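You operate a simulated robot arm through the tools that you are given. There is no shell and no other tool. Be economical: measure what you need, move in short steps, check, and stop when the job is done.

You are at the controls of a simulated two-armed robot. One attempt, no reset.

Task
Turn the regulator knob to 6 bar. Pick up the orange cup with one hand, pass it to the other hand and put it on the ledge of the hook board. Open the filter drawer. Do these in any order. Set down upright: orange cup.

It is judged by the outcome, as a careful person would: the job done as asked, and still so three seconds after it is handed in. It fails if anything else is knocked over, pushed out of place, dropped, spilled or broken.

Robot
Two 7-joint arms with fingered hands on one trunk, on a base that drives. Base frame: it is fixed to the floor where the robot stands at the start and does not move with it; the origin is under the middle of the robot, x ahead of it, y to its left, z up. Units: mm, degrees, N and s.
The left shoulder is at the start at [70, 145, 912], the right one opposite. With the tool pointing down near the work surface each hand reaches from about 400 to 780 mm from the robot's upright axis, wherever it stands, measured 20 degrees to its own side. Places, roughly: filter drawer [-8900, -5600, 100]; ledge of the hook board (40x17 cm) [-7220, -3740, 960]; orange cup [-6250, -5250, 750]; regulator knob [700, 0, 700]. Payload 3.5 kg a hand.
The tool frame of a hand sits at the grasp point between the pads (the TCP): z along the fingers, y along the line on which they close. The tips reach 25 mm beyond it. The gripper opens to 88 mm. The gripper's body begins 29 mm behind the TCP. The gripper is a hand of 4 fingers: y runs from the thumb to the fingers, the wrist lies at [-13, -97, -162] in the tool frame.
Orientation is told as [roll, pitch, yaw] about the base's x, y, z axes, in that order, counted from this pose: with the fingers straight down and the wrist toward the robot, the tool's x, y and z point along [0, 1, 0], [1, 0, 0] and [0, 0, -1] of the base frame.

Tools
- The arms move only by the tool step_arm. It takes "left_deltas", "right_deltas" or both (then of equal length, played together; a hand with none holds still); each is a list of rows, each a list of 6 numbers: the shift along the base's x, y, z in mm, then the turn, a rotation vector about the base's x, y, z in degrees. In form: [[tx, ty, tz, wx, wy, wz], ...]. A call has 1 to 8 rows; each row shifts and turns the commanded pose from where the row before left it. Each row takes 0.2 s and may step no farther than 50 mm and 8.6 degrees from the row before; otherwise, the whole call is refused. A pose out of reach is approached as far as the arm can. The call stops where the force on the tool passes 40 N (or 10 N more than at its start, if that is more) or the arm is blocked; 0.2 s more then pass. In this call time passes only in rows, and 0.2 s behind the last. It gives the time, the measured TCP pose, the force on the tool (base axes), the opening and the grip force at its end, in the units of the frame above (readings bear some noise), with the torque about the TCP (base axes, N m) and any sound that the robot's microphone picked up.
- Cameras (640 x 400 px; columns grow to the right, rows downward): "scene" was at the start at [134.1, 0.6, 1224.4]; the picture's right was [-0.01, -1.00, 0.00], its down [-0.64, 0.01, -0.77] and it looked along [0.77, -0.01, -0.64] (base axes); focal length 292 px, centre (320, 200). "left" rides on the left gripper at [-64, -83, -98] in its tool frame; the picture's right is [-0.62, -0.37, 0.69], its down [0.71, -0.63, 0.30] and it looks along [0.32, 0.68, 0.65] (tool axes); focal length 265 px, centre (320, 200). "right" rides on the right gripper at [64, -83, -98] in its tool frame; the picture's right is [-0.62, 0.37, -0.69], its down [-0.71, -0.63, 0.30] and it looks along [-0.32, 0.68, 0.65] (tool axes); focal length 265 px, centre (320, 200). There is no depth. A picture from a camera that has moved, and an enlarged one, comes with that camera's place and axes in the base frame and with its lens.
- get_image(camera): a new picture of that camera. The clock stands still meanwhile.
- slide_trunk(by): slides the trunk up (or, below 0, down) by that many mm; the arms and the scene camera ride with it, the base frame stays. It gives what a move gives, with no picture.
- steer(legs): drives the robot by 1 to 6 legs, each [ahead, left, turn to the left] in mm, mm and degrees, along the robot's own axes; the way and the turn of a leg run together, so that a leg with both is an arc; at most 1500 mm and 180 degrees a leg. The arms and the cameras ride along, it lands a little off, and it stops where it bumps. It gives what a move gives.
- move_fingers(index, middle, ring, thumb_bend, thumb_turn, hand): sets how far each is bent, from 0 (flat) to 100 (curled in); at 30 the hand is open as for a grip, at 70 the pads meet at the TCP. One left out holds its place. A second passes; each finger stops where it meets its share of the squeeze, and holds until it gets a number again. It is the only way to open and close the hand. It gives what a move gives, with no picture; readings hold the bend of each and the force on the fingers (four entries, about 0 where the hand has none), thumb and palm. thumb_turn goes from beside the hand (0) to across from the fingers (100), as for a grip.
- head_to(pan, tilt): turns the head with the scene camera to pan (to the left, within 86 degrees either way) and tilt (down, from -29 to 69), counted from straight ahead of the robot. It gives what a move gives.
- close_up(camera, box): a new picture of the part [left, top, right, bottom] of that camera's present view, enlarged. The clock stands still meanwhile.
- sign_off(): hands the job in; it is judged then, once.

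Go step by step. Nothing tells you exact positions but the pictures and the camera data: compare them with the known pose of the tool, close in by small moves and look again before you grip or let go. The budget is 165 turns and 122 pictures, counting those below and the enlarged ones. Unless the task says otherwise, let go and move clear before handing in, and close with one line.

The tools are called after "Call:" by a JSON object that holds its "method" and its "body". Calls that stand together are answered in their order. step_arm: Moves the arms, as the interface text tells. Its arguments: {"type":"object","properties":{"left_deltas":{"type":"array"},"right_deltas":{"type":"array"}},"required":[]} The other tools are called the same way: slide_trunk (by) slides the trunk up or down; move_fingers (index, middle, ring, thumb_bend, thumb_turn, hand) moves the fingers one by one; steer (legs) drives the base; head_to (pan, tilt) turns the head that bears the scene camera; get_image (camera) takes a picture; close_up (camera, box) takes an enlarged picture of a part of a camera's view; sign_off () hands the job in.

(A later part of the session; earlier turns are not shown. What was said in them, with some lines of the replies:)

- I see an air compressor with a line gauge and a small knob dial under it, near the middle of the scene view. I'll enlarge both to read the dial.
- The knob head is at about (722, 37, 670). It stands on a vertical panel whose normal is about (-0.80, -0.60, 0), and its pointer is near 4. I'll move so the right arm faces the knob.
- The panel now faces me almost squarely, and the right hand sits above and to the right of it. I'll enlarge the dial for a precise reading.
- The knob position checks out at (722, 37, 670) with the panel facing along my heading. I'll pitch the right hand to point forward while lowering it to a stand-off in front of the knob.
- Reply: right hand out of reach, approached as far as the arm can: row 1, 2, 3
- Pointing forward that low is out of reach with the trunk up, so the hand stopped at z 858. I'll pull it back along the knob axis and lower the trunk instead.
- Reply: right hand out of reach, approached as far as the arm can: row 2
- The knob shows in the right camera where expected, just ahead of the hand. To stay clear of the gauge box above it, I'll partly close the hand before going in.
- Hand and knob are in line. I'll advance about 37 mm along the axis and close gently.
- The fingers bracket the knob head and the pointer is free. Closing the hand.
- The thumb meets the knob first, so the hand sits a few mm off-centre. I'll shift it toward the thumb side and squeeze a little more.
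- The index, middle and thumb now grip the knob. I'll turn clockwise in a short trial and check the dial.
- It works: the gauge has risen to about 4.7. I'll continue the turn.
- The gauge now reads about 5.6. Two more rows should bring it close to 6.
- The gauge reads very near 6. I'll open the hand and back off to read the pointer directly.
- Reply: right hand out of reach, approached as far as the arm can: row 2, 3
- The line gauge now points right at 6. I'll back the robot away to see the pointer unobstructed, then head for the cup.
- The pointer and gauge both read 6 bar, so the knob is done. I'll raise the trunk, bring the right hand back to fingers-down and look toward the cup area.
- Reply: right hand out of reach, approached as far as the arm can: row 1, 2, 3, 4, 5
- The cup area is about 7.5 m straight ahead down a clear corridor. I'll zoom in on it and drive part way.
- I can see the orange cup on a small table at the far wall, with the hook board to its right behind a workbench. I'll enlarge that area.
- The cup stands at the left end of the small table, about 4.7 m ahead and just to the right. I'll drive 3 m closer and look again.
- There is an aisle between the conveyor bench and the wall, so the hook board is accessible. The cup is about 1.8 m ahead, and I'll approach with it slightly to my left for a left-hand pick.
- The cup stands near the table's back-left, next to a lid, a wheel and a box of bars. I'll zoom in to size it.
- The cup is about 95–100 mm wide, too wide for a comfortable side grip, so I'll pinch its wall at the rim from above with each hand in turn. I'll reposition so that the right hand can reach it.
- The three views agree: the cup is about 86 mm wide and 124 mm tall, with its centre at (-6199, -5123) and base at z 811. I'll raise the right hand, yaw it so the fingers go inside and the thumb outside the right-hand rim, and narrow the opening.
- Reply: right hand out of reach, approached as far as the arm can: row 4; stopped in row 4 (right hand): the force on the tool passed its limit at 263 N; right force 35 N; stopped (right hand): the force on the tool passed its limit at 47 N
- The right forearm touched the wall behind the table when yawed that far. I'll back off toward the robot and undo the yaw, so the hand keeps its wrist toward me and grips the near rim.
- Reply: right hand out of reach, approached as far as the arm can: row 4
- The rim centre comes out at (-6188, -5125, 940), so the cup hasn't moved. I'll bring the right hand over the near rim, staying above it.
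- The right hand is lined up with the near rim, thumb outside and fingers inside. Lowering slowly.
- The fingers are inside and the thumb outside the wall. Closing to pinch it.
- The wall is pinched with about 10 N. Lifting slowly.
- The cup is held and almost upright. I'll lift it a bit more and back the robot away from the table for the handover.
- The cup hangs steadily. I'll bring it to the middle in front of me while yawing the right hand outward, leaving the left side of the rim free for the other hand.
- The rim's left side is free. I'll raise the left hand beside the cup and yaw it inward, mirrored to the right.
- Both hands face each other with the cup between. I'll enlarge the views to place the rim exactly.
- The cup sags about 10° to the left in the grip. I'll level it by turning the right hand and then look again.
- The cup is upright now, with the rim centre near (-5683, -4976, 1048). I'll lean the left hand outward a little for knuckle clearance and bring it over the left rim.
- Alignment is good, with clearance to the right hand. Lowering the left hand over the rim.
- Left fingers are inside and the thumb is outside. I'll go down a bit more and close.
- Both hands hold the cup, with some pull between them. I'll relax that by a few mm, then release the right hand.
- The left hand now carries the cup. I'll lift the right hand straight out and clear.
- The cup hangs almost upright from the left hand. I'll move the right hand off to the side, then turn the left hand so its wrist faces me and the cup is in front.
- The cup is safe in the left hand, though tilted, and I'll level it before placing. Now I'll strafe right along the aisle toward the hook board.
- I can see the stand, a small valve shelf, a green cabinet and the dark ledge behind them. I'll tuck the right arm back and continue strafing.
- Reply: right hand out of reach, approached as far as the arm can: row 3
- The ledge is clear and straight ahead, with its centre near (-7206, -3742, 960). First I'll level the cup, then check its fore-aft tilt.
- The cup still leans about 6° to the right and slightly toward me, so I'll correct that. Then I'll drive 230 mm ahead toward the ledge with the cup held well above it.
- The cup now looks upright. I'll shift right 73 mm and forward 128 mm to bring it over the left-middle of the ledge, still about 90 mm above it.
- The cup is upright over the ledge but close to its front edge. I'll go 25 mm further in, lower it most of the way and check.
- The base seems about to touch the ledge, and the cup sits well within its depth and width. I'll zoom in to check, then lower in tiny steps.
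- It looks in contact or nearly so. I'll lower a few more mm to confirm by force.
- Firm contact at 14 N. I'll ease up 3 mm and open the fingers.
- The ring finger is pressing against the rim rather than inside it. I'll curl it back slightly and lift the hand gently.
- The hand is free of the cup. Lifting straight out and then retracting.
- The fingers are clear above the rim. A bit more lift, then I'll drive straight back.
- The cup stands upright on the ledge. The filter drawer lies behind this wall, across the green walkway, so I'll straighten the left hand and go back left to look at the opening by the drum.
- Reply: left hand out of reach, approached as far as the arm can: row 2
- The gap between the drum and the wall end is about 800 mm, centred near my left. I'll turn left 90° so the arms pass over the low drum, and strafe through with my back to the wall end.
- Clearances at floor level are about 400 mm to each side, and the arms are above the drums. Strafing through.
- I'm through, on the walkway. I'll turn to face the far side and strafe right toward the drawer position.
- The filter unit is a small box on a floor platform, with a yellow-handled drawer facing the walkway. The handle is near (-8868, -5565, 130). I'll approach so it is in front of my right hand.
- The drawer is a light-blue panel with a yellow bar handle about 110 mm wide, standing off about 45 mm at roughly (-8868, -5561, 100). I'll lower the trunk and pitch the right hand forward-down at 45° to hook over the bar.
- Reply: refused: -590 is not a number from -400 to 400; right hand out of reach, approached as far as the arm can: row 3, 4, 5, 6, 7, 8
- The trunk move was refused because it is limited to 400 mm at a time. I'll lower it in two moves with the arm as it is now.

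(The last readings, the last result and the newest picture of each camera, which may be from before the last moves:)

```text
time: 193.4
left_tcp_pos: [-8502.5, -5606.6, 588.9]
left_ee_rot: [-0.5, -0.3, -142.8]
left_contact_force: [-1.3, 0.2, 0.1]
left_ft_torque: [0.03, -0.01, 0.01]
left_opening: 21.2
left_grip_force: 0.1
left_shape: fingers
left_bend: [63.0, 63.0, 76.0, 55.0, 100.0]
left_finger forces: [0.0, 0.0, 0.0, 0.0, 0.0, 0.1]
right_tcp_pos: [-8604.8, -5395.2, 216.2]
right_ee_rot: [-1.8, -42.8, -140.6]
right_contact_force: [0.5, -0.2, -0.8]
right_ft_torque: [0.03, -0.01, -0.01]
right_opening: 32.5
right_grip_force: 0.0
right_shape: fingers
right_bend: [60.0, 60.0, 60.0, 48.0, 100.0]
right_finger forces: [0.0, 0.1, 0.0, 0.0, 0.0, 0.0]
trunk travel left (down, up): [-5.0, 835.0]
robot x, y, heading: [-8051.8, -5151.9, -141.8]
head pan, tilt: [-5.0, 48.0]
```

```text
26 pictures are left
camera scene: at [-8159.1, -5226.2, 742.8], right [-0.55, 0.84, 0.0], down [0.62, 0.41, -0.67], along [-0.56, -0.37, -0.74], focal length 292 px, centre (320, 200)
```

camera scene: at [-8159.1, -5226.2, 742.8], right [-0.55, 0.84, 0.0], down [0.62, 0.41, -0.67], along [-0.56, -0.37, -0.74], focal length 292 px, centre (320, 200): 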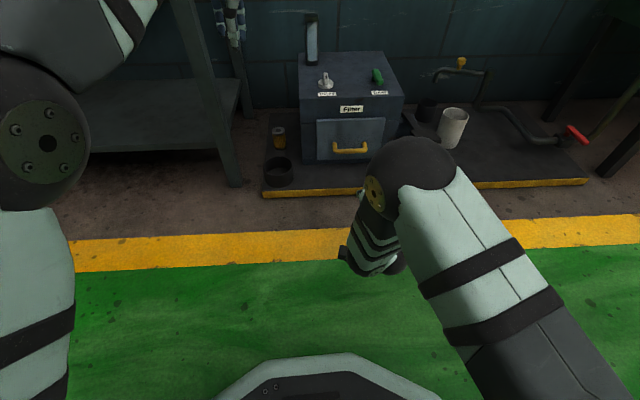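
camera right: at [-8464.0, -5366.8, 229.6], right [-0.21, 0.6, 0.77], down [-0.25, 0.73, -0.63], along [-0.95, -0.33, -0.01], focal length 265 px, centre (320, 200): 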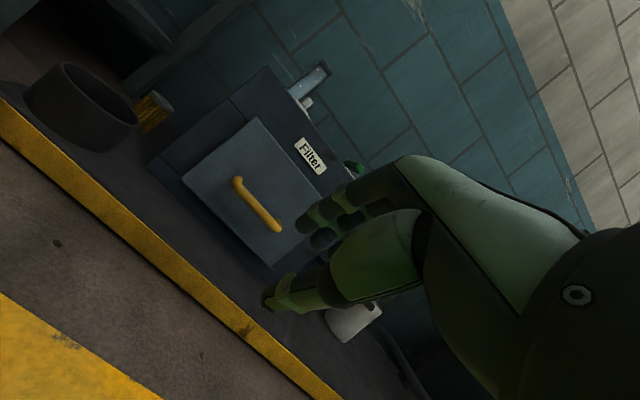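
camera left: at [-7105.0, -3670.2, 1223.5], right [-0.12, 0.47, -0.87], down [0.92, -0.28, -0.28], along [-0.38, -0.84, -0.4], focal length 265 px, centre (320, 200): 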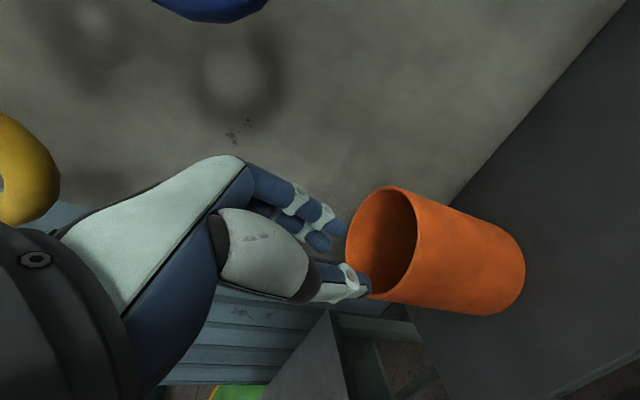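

Triangulating both views puts the handle bar at (-8849, -5560, 143). I'll drive 200 mm closer, set the hand opening and check.

Call:
{"method": "steer", "body": {"legs": [[200, -20, 0]]}}

Call:
{"method": "move_fingers", "body": {"hand": "right", "index": 49, "middle": 49, "ring": 49, "thumb_bend": 47}}

Call:
{"method": "get_image", "body": {"camera": "right"}}

Call:
{"method": "get_image", "body": {"camera": "scene"}}

```text
time: 195.0
left_tcp_pos: [-8671.2, -5713.5, 589.5]
left_ee_rot: [-0.4, -0.4, -142.8]
left_contact_force: [-0.1, 0.3, -0.9]
left_ft_torque: [0.02, -0.02, -0.01]
left_opening: 21.4
left_grip_force: 0.0
left_shape: fingers
left_bend: [63.0, 63.0, 76.0, 55.0, 100.0]
left_finger forces: [0.1, 0.0, 0.0, 0.0, 0.0, 0.0]
right_tcp_pos: [-8773.1, -5502.8, 215.6]
right_ee_rot: [-1.9, -42.8, -140.8]
right_contact_force: [0.0, 0.5, 0.3]
right_ft_torque: [0.0, -0.04, 0.02]
right_opening: 32.8
right_grip_force: 0.0
right_shape: fingers
right_bend: [60.0, 60.0, 60.0, 48.0, 100.0]
right_finger forces: [0.0, 0.1, 0.1, 0.1, 0.0, 0.0]
trunk travel left (down, up): [-5.0, 835.0]
robot x, y, heading: [-8221.0, -5258.3, -141.7]
head pan, tilt: [-5.0, 48.0]
```

```text
time: 196.0
left_tcp_pos: [-8670.0, -5714.2, 588.4]
left_ee_rot: [-0.3, -0.4, -142.9]
left_contact_force: [0.8, -0.1, -0.9]
left_ft_torque: [0.0, 0.0, 0.0]
left_opening: 21.6
left_grip_force: 0.0
left_shape: fingers
left_bend: [63.0, 63.0, 76.0, 55.0, 100.0]
left_finger forces: [0.0, 0.1, 0.0, 0.0, 0.0, 0.0]
right_tcp_pos: [-8773.5, -5502.3, 214.8]
right_ee_rot: [-1.8, -42.8, -140.7]
right_contact_force: [-0.3, 0.4, -1.3]
right_ft_torque: [0.02, 0.02, 0.03]
right_opening: 45.1
right_grip_force: 0.0
right_shape: fingers
right_bend: [49.0, 49.0, 49.0, 47.0, 100.0]
right_finger forces: [0.0, 0.0, 0.1, 0.0, 0.0, 0.0]
trunk travel left (down, up): [-5.0, 835.0]
robot x, y, heading: [-8222.5, -5260.4, -141.7]
head pan, tilt: [-5.0, 48.0]
```

```text
25 pictures are left
camera right: at [-8633.1, -5473.9, 229.8], right [-0.21, 0.6, 0.77], down [-0.25, 0.73, -0.63], along [-0.95, -0.33, -0.01], focal length 265 px, centre (320, 200)
```

right: 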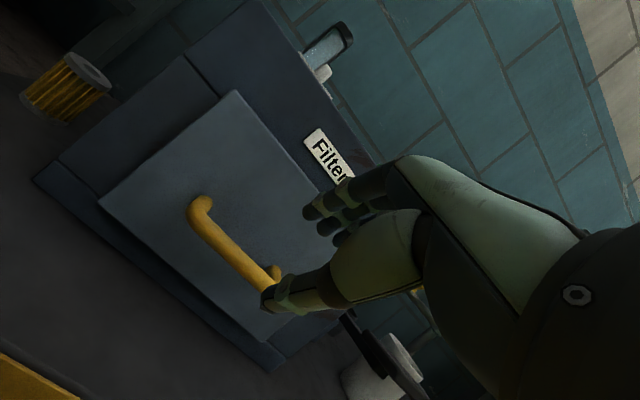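

```text
24 pictures are left
camera scene: at [-8328.4, -5333.4, 742.8], right [-0.55, 0.84, 0.0], down [0.62, 0.41, -0.67], along [-0.56, -0.37, -0.74], focal length 292 px, centre (320, 200)
```

scene: 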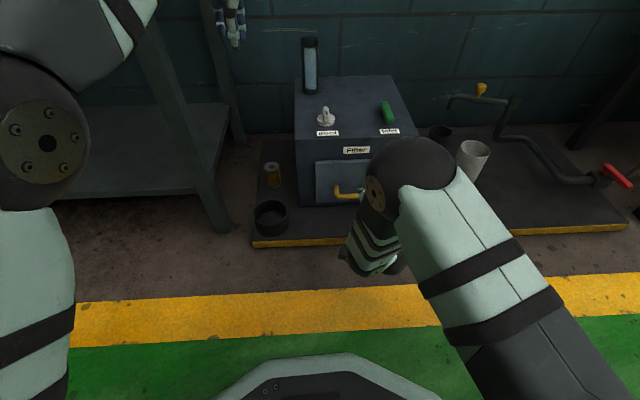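

The geometry confirms the bar is 96 mm ahead and 72 mm below the hand. I'll move in along the hand's own axis so the fingers straddle the bar.

Call:
{"method": "step_arm", "body": {"right_deltas": [[-27.6, -21.6, 0, 0, 0, 0], [-12, -9.4, -16.5, 0, 0, 0], [-12, -9.4, -16.5, 0, 0, 0], [-12, -9.4, -16.5, 0, 0, 0]]}}

Call:
{"method": "get_image", "body": {"camera": "right"}}

```text
time: 197.0
left_tcp_pos: [-8670.9, -5714.2, 588.6]
left_ee_rot: [-0.4, -0.4, -142.8]
left_contact_force: [0.1, -0.1, 0.0]
left_ft_torque: [0.01, 0.01, -0.03]
left_opening: 21.3
left_grip_force: 0.0
left_shape: fingers
left_bend: [63.0, 63.0, 76.0, 55.0, 100.0]
left_finger forces: [0.0, 0.0, 0.0, 0.1, 0.1, 0.0]
right_tcp_pos: [-8838.9, -5552.5, 166.0]
right_ee_rot: [-1.8, -42.8, -140.7]
right_contact_force: [0.0, 0.3, 0.5]
right_ft_torque: [0.0, 0.0, -0.01]
right_opening: 45.5
right_grip_force: 0.1
right_shape: fingers
right_bend: [49.0, 49.0, 49.0, 47.0, 100.0]
right_finger forces: [0.0, 0.0, 0.0, 0.0, 0.0, 0.0]
trunk travel left (down, up): [-5.0, 835.0]
robot x, y, heading: [-8224.0, -5257.7, -141.9]
head pan, tilt: [-5.0, 48.0]
```

```text
23 pictures are left
camera right: at [-8697.7, -5523.8, 180.2], right [-0.21, 0.6, 0.77], down [-0.25, 0.73, -0.63], along [-0.94, -0.33, -0.01], focal length 265 px, centre (320, 200)
```

right: 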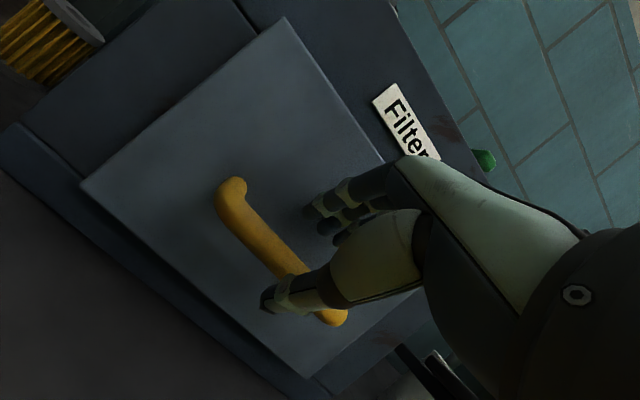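

The bar lies between thumb and fingers. One more small advance, then close.

Call:
{"method": "step_arm", "body": {"right_deltas": [[-6, -5, -10, 0, 0, 0], [-4, -4, -10, 0, 0, 0]]}}

Call:
{"method": "get_image", "body": {"camera": "right"}}

```text
time: 197.6
left_tcp_pos: [-8671.7, -5712.2, 591.2]
left_ee_rot: [-0.4, -0.5, -142.7]
left_contact_force: [0.3, -0.1, 0.3]
left_ft_torque: [-0.04, 0.01, 0.01]
left_opening: 21.2
left_grip_force: 0.2
left_shape: fingers
left_bend: [63.0, 63.0, 76.0, 55.0, 100.0]
left_finger forces: [0.0, 0.1, 0.0, 0.0, 0.1, 0.0]
right_tcp_pos: [-8846.0, -5561.3, 144.5]
right_ee_rot: [-1.8, -42.7, -140.8]
right_contact_force: [17.7, 15.2, 7.1]
right_ft_torque: [-0.2, 0.36, -0.32]
right_opening: 39.3
right_grip_force: 12.3
right_shape: fingers
right_bend: [55.0, 54.0, 52.0, 47.0, 100.0]
right_finger forces: [7.3, 11.7, 5.0, 0.0, 0.1, 0.0]
trunk travel left (down, up): [-5.0, 835.0]
robot x, y, heading: [-8222.3, -5263.8, -141.8]
head pan, tilt: [-5.0, 48.0]
```

```text
22 pictures are left
camera right: at [-8705.7, -5532.2, 160.1], right [-0.21, 0.6, 0.77], down [-0.25, 0.73, -0.63], along [-0.95, -0.33, -0.01], focal length 265 px, centre (320, 200)
```

right: 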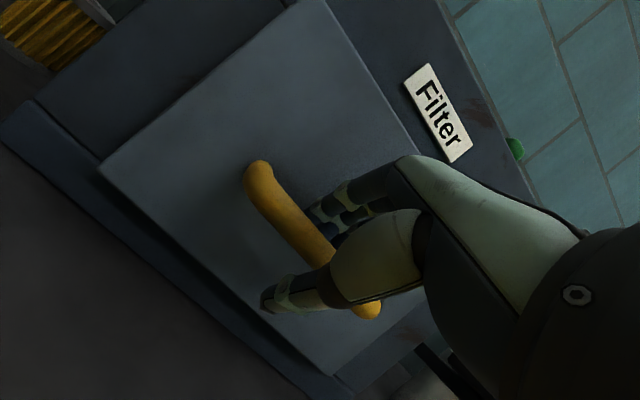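

The fingertips are behind the bar and lightly touching the panel. Closing the hand around the bar.

Call:
{"method": "move_fingers", "body": {"hand": "right", "index": 76, "middle": 76, "ring": 76, "thumb_bend": 70}}

Call:
{"method": "get_image", "body": {"camera": "right"}}

```text
time: 198.6
left_tcp_pos: [-8671.7, -5713.9, 588.2]
left_ee_rot: [-0.4, -0.4, -142.8]
left_contact_force: [0.6, 0.4, -0.1]
left_ft_torque: [0.03, 0.0, -0.01]
left_opening: 21.2
left_grip_force: 0.0
left_shape: fingers
left_bend: [63.0, 63.0, 76.0, 55.0, 100.0]
left_finger forces: [0.0, 0.0, 0.0, 0.0, 0.0, 0.0]
right_tcp_pos: [-8848.3, -5561.0, 142.8]
right_ee_rot: [-1.8, -42.6, -140.8]
right_contact_force: [-1.1, -0.6, -6.8]
right_ft_torque: [-0.05, -0.05, 0.1]
right_opening: 0.0
right_grip_force: 8.1
right_shape: fingers
right_bend: [76.0, 75.0, 75.0, 65.0, 100.0]
right_finger forces: [2.3, 2.2, 4.2, 0.0, 7.2, 0.0]
trunk travel left (down, up): [-5.0, 835.0]
robot x, y, heading: [-8219.4, -5261.2, -141.9]
head pan, tilt: [-5.0, 48.0]
```

```text
21 pictures are left
camera right: at [-8706.8, -5533.3, 159.0], right [-0.21, 0.6, 0.77], down [-0.25, 0.73, -0.63], along [-0.95, -0.33, -0.01], focal length 265 px, centre (320, 200)
```

right: 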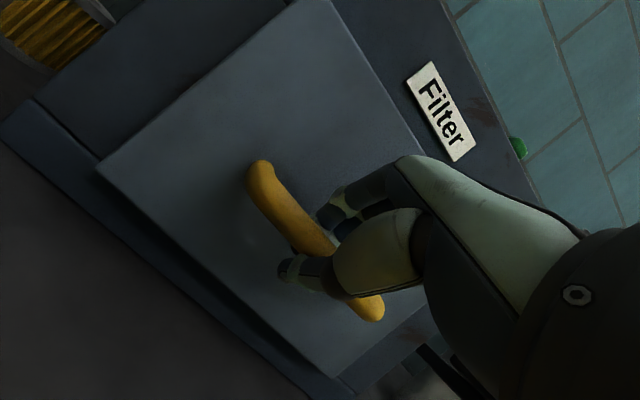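

The bar is enclosed. I'll pull the drawer gently toward me.

Call:
{"method": "step_arm", "body": {"right_deltas": [[7.9, 6.2, 0, 0, 0, 0], [7.9, 6.2, 0, 0, 0, 0], [7.9, 6.2, 0, 0, 0, 0], [7.9, 6.2, 0, 0, 0, 0]]}}

Call:
{"method": "get_image", "body": {"camera": "right"}}

```text
time: 199.6
left_tcp_pos: [-8670.8, -5712.7, 588.3]
left_ee_rot: [-0.4, -0.2, -142.8]
left_contact_force: [0.6, 0.6, -0.6]
left_ft_torque: [0.0, 0.0, 0.01]
left_opening: 21.2
left_grip_force: 0.0
left_shape: fingers
left_bend: [63.0, 63.0, 76.0, 55.0, 100.0]
left_finger forces: [0.1, 0.0, 0.1, 0.0, 0.0, 0.0]
right_tcp_pos: [-8815.3, -5537.5, 144.8]
right_ee_rot: [-1.7, -42.7, -140.8]
right_contact_force: [-0.2, -2.3, -7.0]
right_ft_torque: [-0.09, -0.04, 0.07]
right_opening: 0.3
right_grip_force: 7.7
right_shape: fingers
right_bend: [76.0, 75.0, 75.0, 65.0, 100.0]
right_finger forces: [2.4, 2.2, 3.9, 0.1, 7.0, 0.0]
trunk travel left (down, up): [-5.0, 835.0]
robot x, y, heading: [-8220.2, -5261.7, -141.8]
head pan, tilt: [-5.0, 48.0]
```

```text
20 pictures are left
camera right: at [-8674.6, -5508.8, 158.9], right [-0.21, 0.6, 0.77], down [-0.25, 0.73, -0.63], along [-0.94, -0.33, -0.01], focal length 265 px, centre (320, 200)
```

right: 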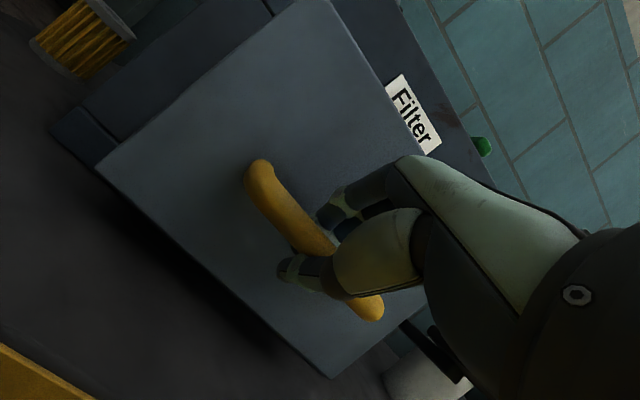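

The drawer is sliding out with the hand. Continuing the pull.

Call:
{"method": "step_arm", "body": {"right_deltas": [[9.5, 7.4, 0, 0, 0, 0], [9.5, 7.4, 0, 0, 0, 0], [9.5, 7.4, 0, 0, 0, 0], [9.5, 7.4, 0, 0, 0, 0], [9.5, 7.4, 0, 0, 0, 0], [9.5, 7.4, 0, 0, 0, 0], [9.5, 7.4, 0, 0, 0, 0]]}}

Call:
{"method": "get_image", "body": {"camera": "scene"}}

```text
time: 201.2
left_tcp_pos: [-8670.4, -5715.1, 588.6]
left_ee_rot: [-0.4, -0.3, -142.8]
left_contact_force: [0.2, 0.1, 0.6]
left_ft_torque: [0.01, -0.01, -0.01]
left_opening: 21.3
left_grip_force: 0.1
left_shape: fingers
left_bend: [63.0, 63.0, 76.0, 55.0, 100.0]
left_finger forces: [0.0, 0.1, 0.1, 0.0, 0.1, 0.1]
right_tcp_pos: [-8748.9, -5486.7, 144.7]
right_ee_rot: [-1.8, -42.7, -140.8]
right_contact_force: [5.6, -8.9, -8.6]
right_ft_torque: [-0.08, -0.04, 0.08]
right_opening: 0.0
right_grip_force: 8.6
right_shape: fingers
right_bend: [76.0, 75.0, 75.0, 65.0, 100.0]
right_finger forces: [2.3, 2.2, 4.0, 0.0, 8.1, 0.1]
trunk travel left (down, up): [-5.0, 835.0]
robot x, y, heading: [-8224.1, -5264.2, -141.8]
head pan, tilt: [-5.0, 48.0]
```

```text
19 pictures are left
camera scene: at [-8329.1, -5333.8, 742.6], right [-0.55, 0.84, 0.0], down [0.62, 0.41, -0.67], along [-0.56, -0.37, -0.74], focal length 292 px, centre (320, 200)
```

scene: 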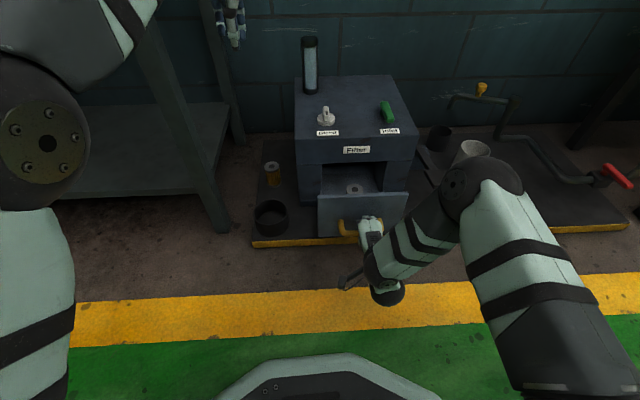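

About 125 mm open, with a slight sideways load. I'll keep pulling with a small correction to the left until it nears its end.

Call:
{"method": "step_arm", "body": {"right_deltas": [[10.0, 6.6, 0, 0, 0, 0], [10.0, 6.6, 0, 0, 0, 0], [10.0, 6.8, 0, 0, 0, 0], [9.8, 7.0, 0, 0, 0, 0], [9.8, 7.0, 0, 0, 0, 0]]}}

Call:
{"method": "close_up", "body": {"camera": "scene", "box": [240, 60, 460, 280]}}

```text
time: 202.4
left_tcp_pos: [-8671.4, -5713.5, 587.6]
left_ee_rot: [-0.3, -0.3, -142.7]
left_contact_force: [-0.8, -0.3, -0.1]
left_ft_torque: [0.04, -0.01, -0.03]
left_opening: 21.3
left_grip_force: 0.0
left_shape: fingers
left_bend: [63.0, 63.0, 76.0, 55.0, 100.0]
left_finger forces: [0.1, 0.0, 0.0, 0.1, 0.0, 0.0]
right_tcp_pos: [-8700.0, -5449.6, 145.6]
right_ee_rot: [-1.8, -42.6, -140.8]
right_contact_force: [1.1, -3.3, -10.4]
right_ft_torque: [-0.03, -0.01, 0.05]
right_opening: 0.3
right_grip_force: 8.9
right_shape: fingers
right_bend: [76.0, 75.0, 75.0, 65.0, 100.0]
right_finger forces: [2.2, 2.3, 3.9, 0.1, 8.6, 0.1]
trunk travel left (down, up): [-5.0, 835.0]
robot x, y, heading: [-8221.2, -5262.5, -142.0]
head pan, tilt: [-5.0, 48.0]
```

```text
1.82 times, centred on (350, 170) of scene
camera zoom: at [-8329.2, -5333.6, 742.6], right [-0.55, 0.84, 0.0], down [0.62, 0.41, -0.67], along [-0.56, -0.37, -0.74], focal length 530 px, centre (266, 254)
```

zoom: 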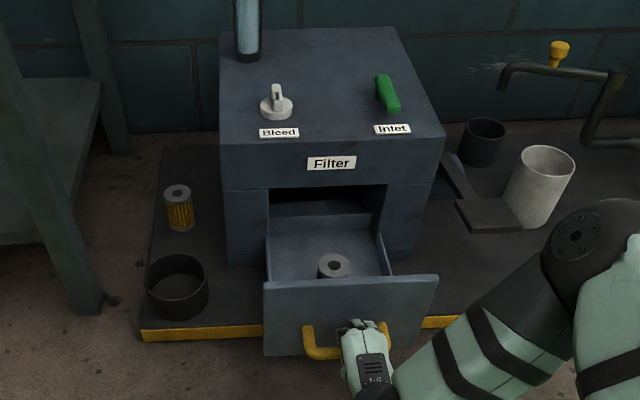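

The drawer is about 185 mm out, with its filter and back wall visible. I'll try a small further pull to feel for the stop.

Call:
{"method": "step_arm", "body": {"right_deltas": [[4, 2.9, 0, 0, 0, 0], [4, 2.9, 0, 0, 0, 0], [4, 2.9, 0, 0, 0, 0]]}}

Call:
{"method": "close_up", "body": {"camera": "scene", "box": [240, 60, 460, 280]}}

```text
time: 203.2
left_tcp_pos: [-8671.5, -5714.4, 587.5]
left_ee_rot: [-0.4, -0.2, -142.8]
left_contact_force: [0.5, 0.3, 0.0]
left_ft_torque: [0.01, -0.01, 0.0]
left_opening: 21.7
left_grip_force: 0.0
left_shape: fingers
left_bend: [63.0, 63.0, 76.0, 55.0, 100.0]
left_finger forces: [0.0, 0.0, 0.0, 0.0, 0.0, 0.0]
right_tcp_pos: [-8688.8, -5442.7, 146.2]
right_ee_rot: [-1.7, -42.9, -140.9]
right_contact_force: [-27.9, -22.1, -20.4]
right_ft_torque: [-0.11, -0.06, 0.3]
right_opening: 1.6
right_grip_force: 18.8
right_shape: fingers
right_bend: [74.0, 73.0, 72.0, 67.0, 100.0]
right_finger forces: [12.9, 10.3, 12.1, 0.0, 2.3, 0.1]
trunk travel left (down, up): [-5.0, 835.0]
robot x, y, heading: [-8222.4, -5260.0, -141.6]
head pan, tilt: [-5.0, 48.0]
```

```text
1.82 times, centred on (350, 170) of scene
camera zoom: at [-8330.4, -5334.4, 742.3], right [-0.55, 0.84, 0.0], down [0.62, 0.41, -0.67], along [-0.56, -0.37, -0.74], focal length 530 px, centre (266, 254)
```

zoom: 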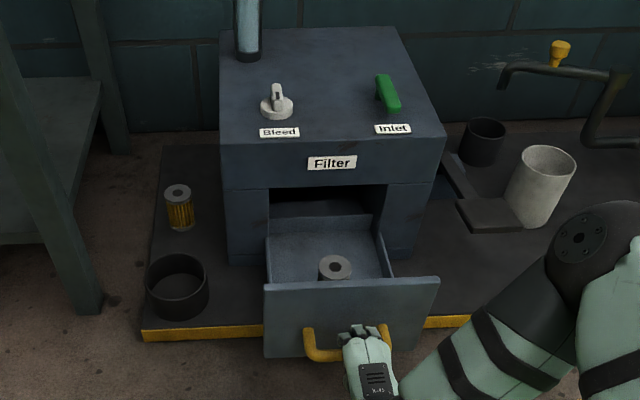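

The drawer is against its stop, so it is fully open. I'll relieve the pull and open the fingers.

Call:
{"method": "step_arm", "body": {"right_deltas": [[-3.5, -2.7, 1, 0, 0, 0]]}}

Call:
{"method": "move_fingers", "body": {"hand": "right", "index": 49, "middle": 49, "ring": 49, "thumb_bend": 40}}

Call:
{"method": "get_image", "body": {"camera": "right"}}

```text
time: 203.6
left_tcp_pos: [-8672.4, -5714.6, 588.5]
left_ee_rot: [-0.4, -0.4, -142.8]
left_contact_force: [0.2, 0.1, 0.3]
left_ft_torque: [-0.01, 0.0, -0.01]
left_opening: 20.9
left_grip_force: 0.0
left_shape: fingers
left_bend: [63.0, 63.0, 76.0, 55.0, 100.0]
left_finger forces: [0.0, 0.0, 0.0, 0.0, 0.0, 0.0]
right_tcp_pos: [-8692.9, -5444.1, 145.9]
right_ee_rot: [-1.9, -42.6, -140.7]
right_contact_force: [-18.2, -10.8, -14.4]
right_ft_torque: [-0.08, 0.0, 0.19]
right_opening: 1.1
right_grip_force: 14.1
right_shape: fingers
right_bend: [74.0, 73.0, 73.0, 67.0, 100.0]
right_finger forces: [8.8, 7.2, 8.7, 0.1, 3.6, 0.0]
trunk travel left (down, up): [-5.0, 835.0]
robot x, y, heading: [-8220.4, -5263.1, -142.0]
head pan, tilt: [-5.0, 48.0]
```

```text
time: 204.6
left_tcp_pos: [-8670.0, -5714.5, 589.4]
left_ee_rot: [-0.5, -0.4, -142.8]
left_contact_force: [0.0, -0.2, -0.5]
left_ft_torque: [-0.03, -0.02, -0.03]
left_opening: 21.5
left_grip_force: 0.0
left_shape: fingers
left_bend: [63.0, 63.0, 76.0, 55.0, 100.0]
left_finger forces: [0.1, 0.0, 0.0, 0.0, 0.0, 0.0]
right_tcp_pos: [-8690.8, -5444.5, 147.0]
right_ee_rot: [-1.8, -42.6, -140.8]
right_contact_force: [1.5, -0.8, 0.0]
right_ft_torque: [-0.01, 0.0, 0.01]
right_opening: 53.1
right_grip_force: 0.4
right_shape: fingers
right_bend: [49.0, 49.0, 49.0, 40.0, 99.0]
right_finger forces: [0.6, 0.4, 0.0, 0.1, 0.0, 0.0]
trunk travel left (down, up): [-5.0, 835.0]
robot x, y, heading: [-8218.6, -5254.4, -142.1]
head pan, tilt: [-5.0, 48.0]
```

```text
16 pictures are left
camera right: at [-8550.3, -5416.2, 161.8], right [-0.21, 0.6, 0.77], down [-0.25, 0.73, -0.63], along [-0.95, -0.33, -0.01], focal length 265 px, centre (320, 200)
```

right: 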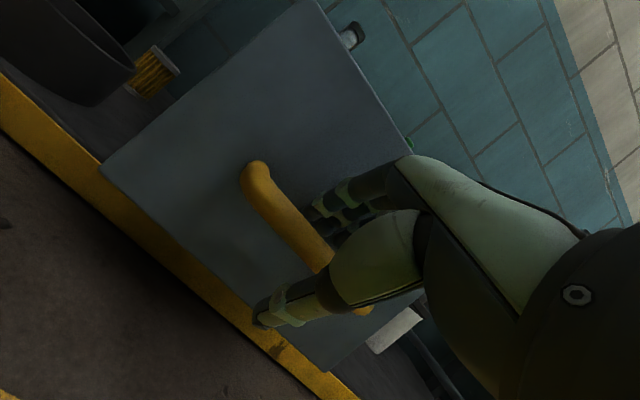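

Released. I'll back the hand out along its own axis, up and toward me.

Call:
{"method": "step_arm", "body": {"right_deltas": [[7, 5.5, 10, 0, 0, 0], [8, 6.5, 12, 0, 0, 0], [10, 8, 14, 0, 0, 0], [10, 8, 14, 0, 0, 0], [10, 8, 14, 0, 0, 0]]}}

Call:
{"method": "get_image", "body": {"camera": "right"}}

```text
time: 205.8
left_tcp_pos: [-8672.6, -5714.2, 588.8]
left_ee_rot: [-0.2, -0.2, -142.8]
left_contact_force: [-0.2, -0.1, -0.3]
left_ft_torque: [-0.01, -0.02, 0.02]
left_opening: 21.2
left_grip_force: 0.1
left_shape: fingers
left_bend: [63.0, 63.0, 76.0, 55.0, 100.0]
left_finger forces: [0.0, 0.0, 0.0, 0.0, 0.0, 0.0]
right_tcp_pos: [-8655.1, -5410.3, 211.2]
right_ee_rot: [-2.4, -43.8, -141.1]
right_contact_force: [0.3, -0.6, 0.5]
right_ft_torque: [-0.02, -0.01, 0.0]
right_opening: 53.3
right_grip_force: 0.1
right_shape: fingers
right_bend: [49.0, 49.0, 49.0, 40.0, 99.0]
right_finger forces: [0.1, 0.0, 0.0, 0.1, 0.0, 0.0]
trunk travel left (down, up): [-5.0, 835.0]
robot x, y, heading: [-8224.1, -5262.9, -142.1]
head pan, tilt: [-5.0, 48.0]
```

```text
15 pictures are left
camera right: at [-8513.7, -5383.2, 223.0], right [-0.19, 0.61, 0.77], down [-0.25, 0.73, -0.63], along [-0.95, -0.31, 0.01], focal length 265 px, centre (320, 200)
```

right: 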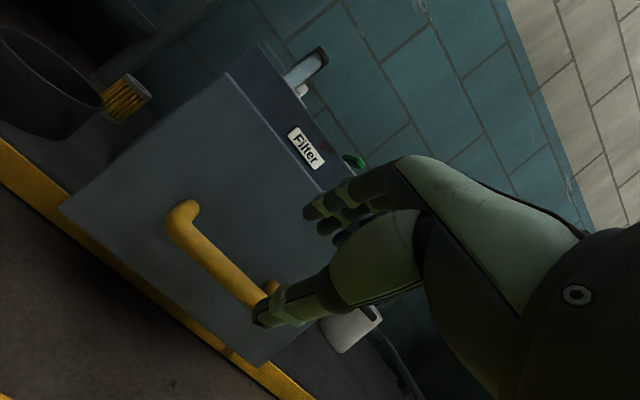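

The hand is off the handle and the drawer stays open. I'll drive the robot back clear and take a last look.

Call:
{"method": "steer", "body": {"legs": [[-250, 0, 0]]}}

Call:
{"method": "get_image", "body": {"camera": "scene"}}

```text
time: 207.6
left_tcp_pos: [-8472.0, -5558.6, 589.1]
left_ee_rot: [-0.3, -0.3, -142.5]
left_contact_force: [0.3, 0.1, -0.1]
left_ft_torque: [0.02, 0.05, 0.02]
left_opening: 21.4
left_grip_force: 0.1
left_shape: fingers
left_bend: [63.0, 63.0, 76.0, 55.0, 100.0]
left_finger forces: [0.0, 0.0, 0.0, 0.0, 0.0, 0.0]
right_tcp_pos: [-8455.9, -5256.2, 212.2]
right_ee_rot: [-2.3, -43.7, -140.8]
right_contact_force: [-0.1, 0.7, 0.1]
right_ft_torque: [-0.05, 0.01, 0.05]
right_opening: 53.2
right_grip_force: 0.1
right_shape: fingers
right_bend: [49.0, 49.0, 49.0, 40.0, 99.0]
right_finger forces: [0.0, 0.0, 0.0, 0.0, 0.1, 0.0]
trunk travel left (down, up): [-5.0, 835.0]
robot x, y, heading: [-8020.9, -5104.1, -141.7]
head pan, tilt: [-5.0, 48.0]
```

```text
14 pictures are left
camera scene: at [-8131.8, -5177.8, 742.7], right [-0.55, 0.84, 0.0], down [0.62, 0.41, -0.67], along [-0.56, -0.37, -0.74], focal length 292 px, centre (320, 200)
```

scene: 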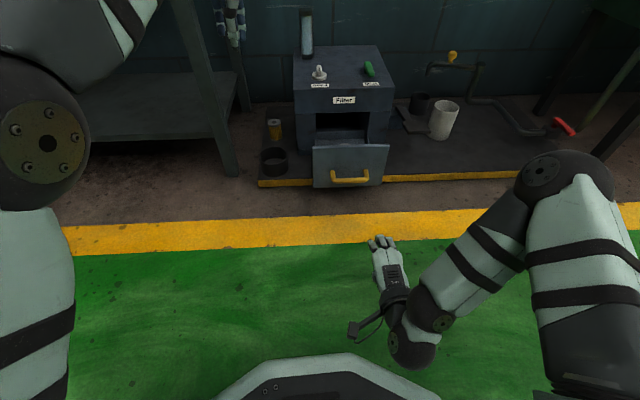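

The drawer stands fully open and nothing around it has moved. The cup is on the ledge and the gauge and pointer read 6 bar, so I'm handing in.

Call:
{"method": "sign_off", "body": {}}

```text
The job is handed in.
```

The regulator is set to 6 bar, the orange cup was passed from the right hand to the left and stands upright on the ledge, and the filter drawer is fully open; during the cup pick-up the right arm hit something hard once (263 N, probably the wall), with no damage seen.
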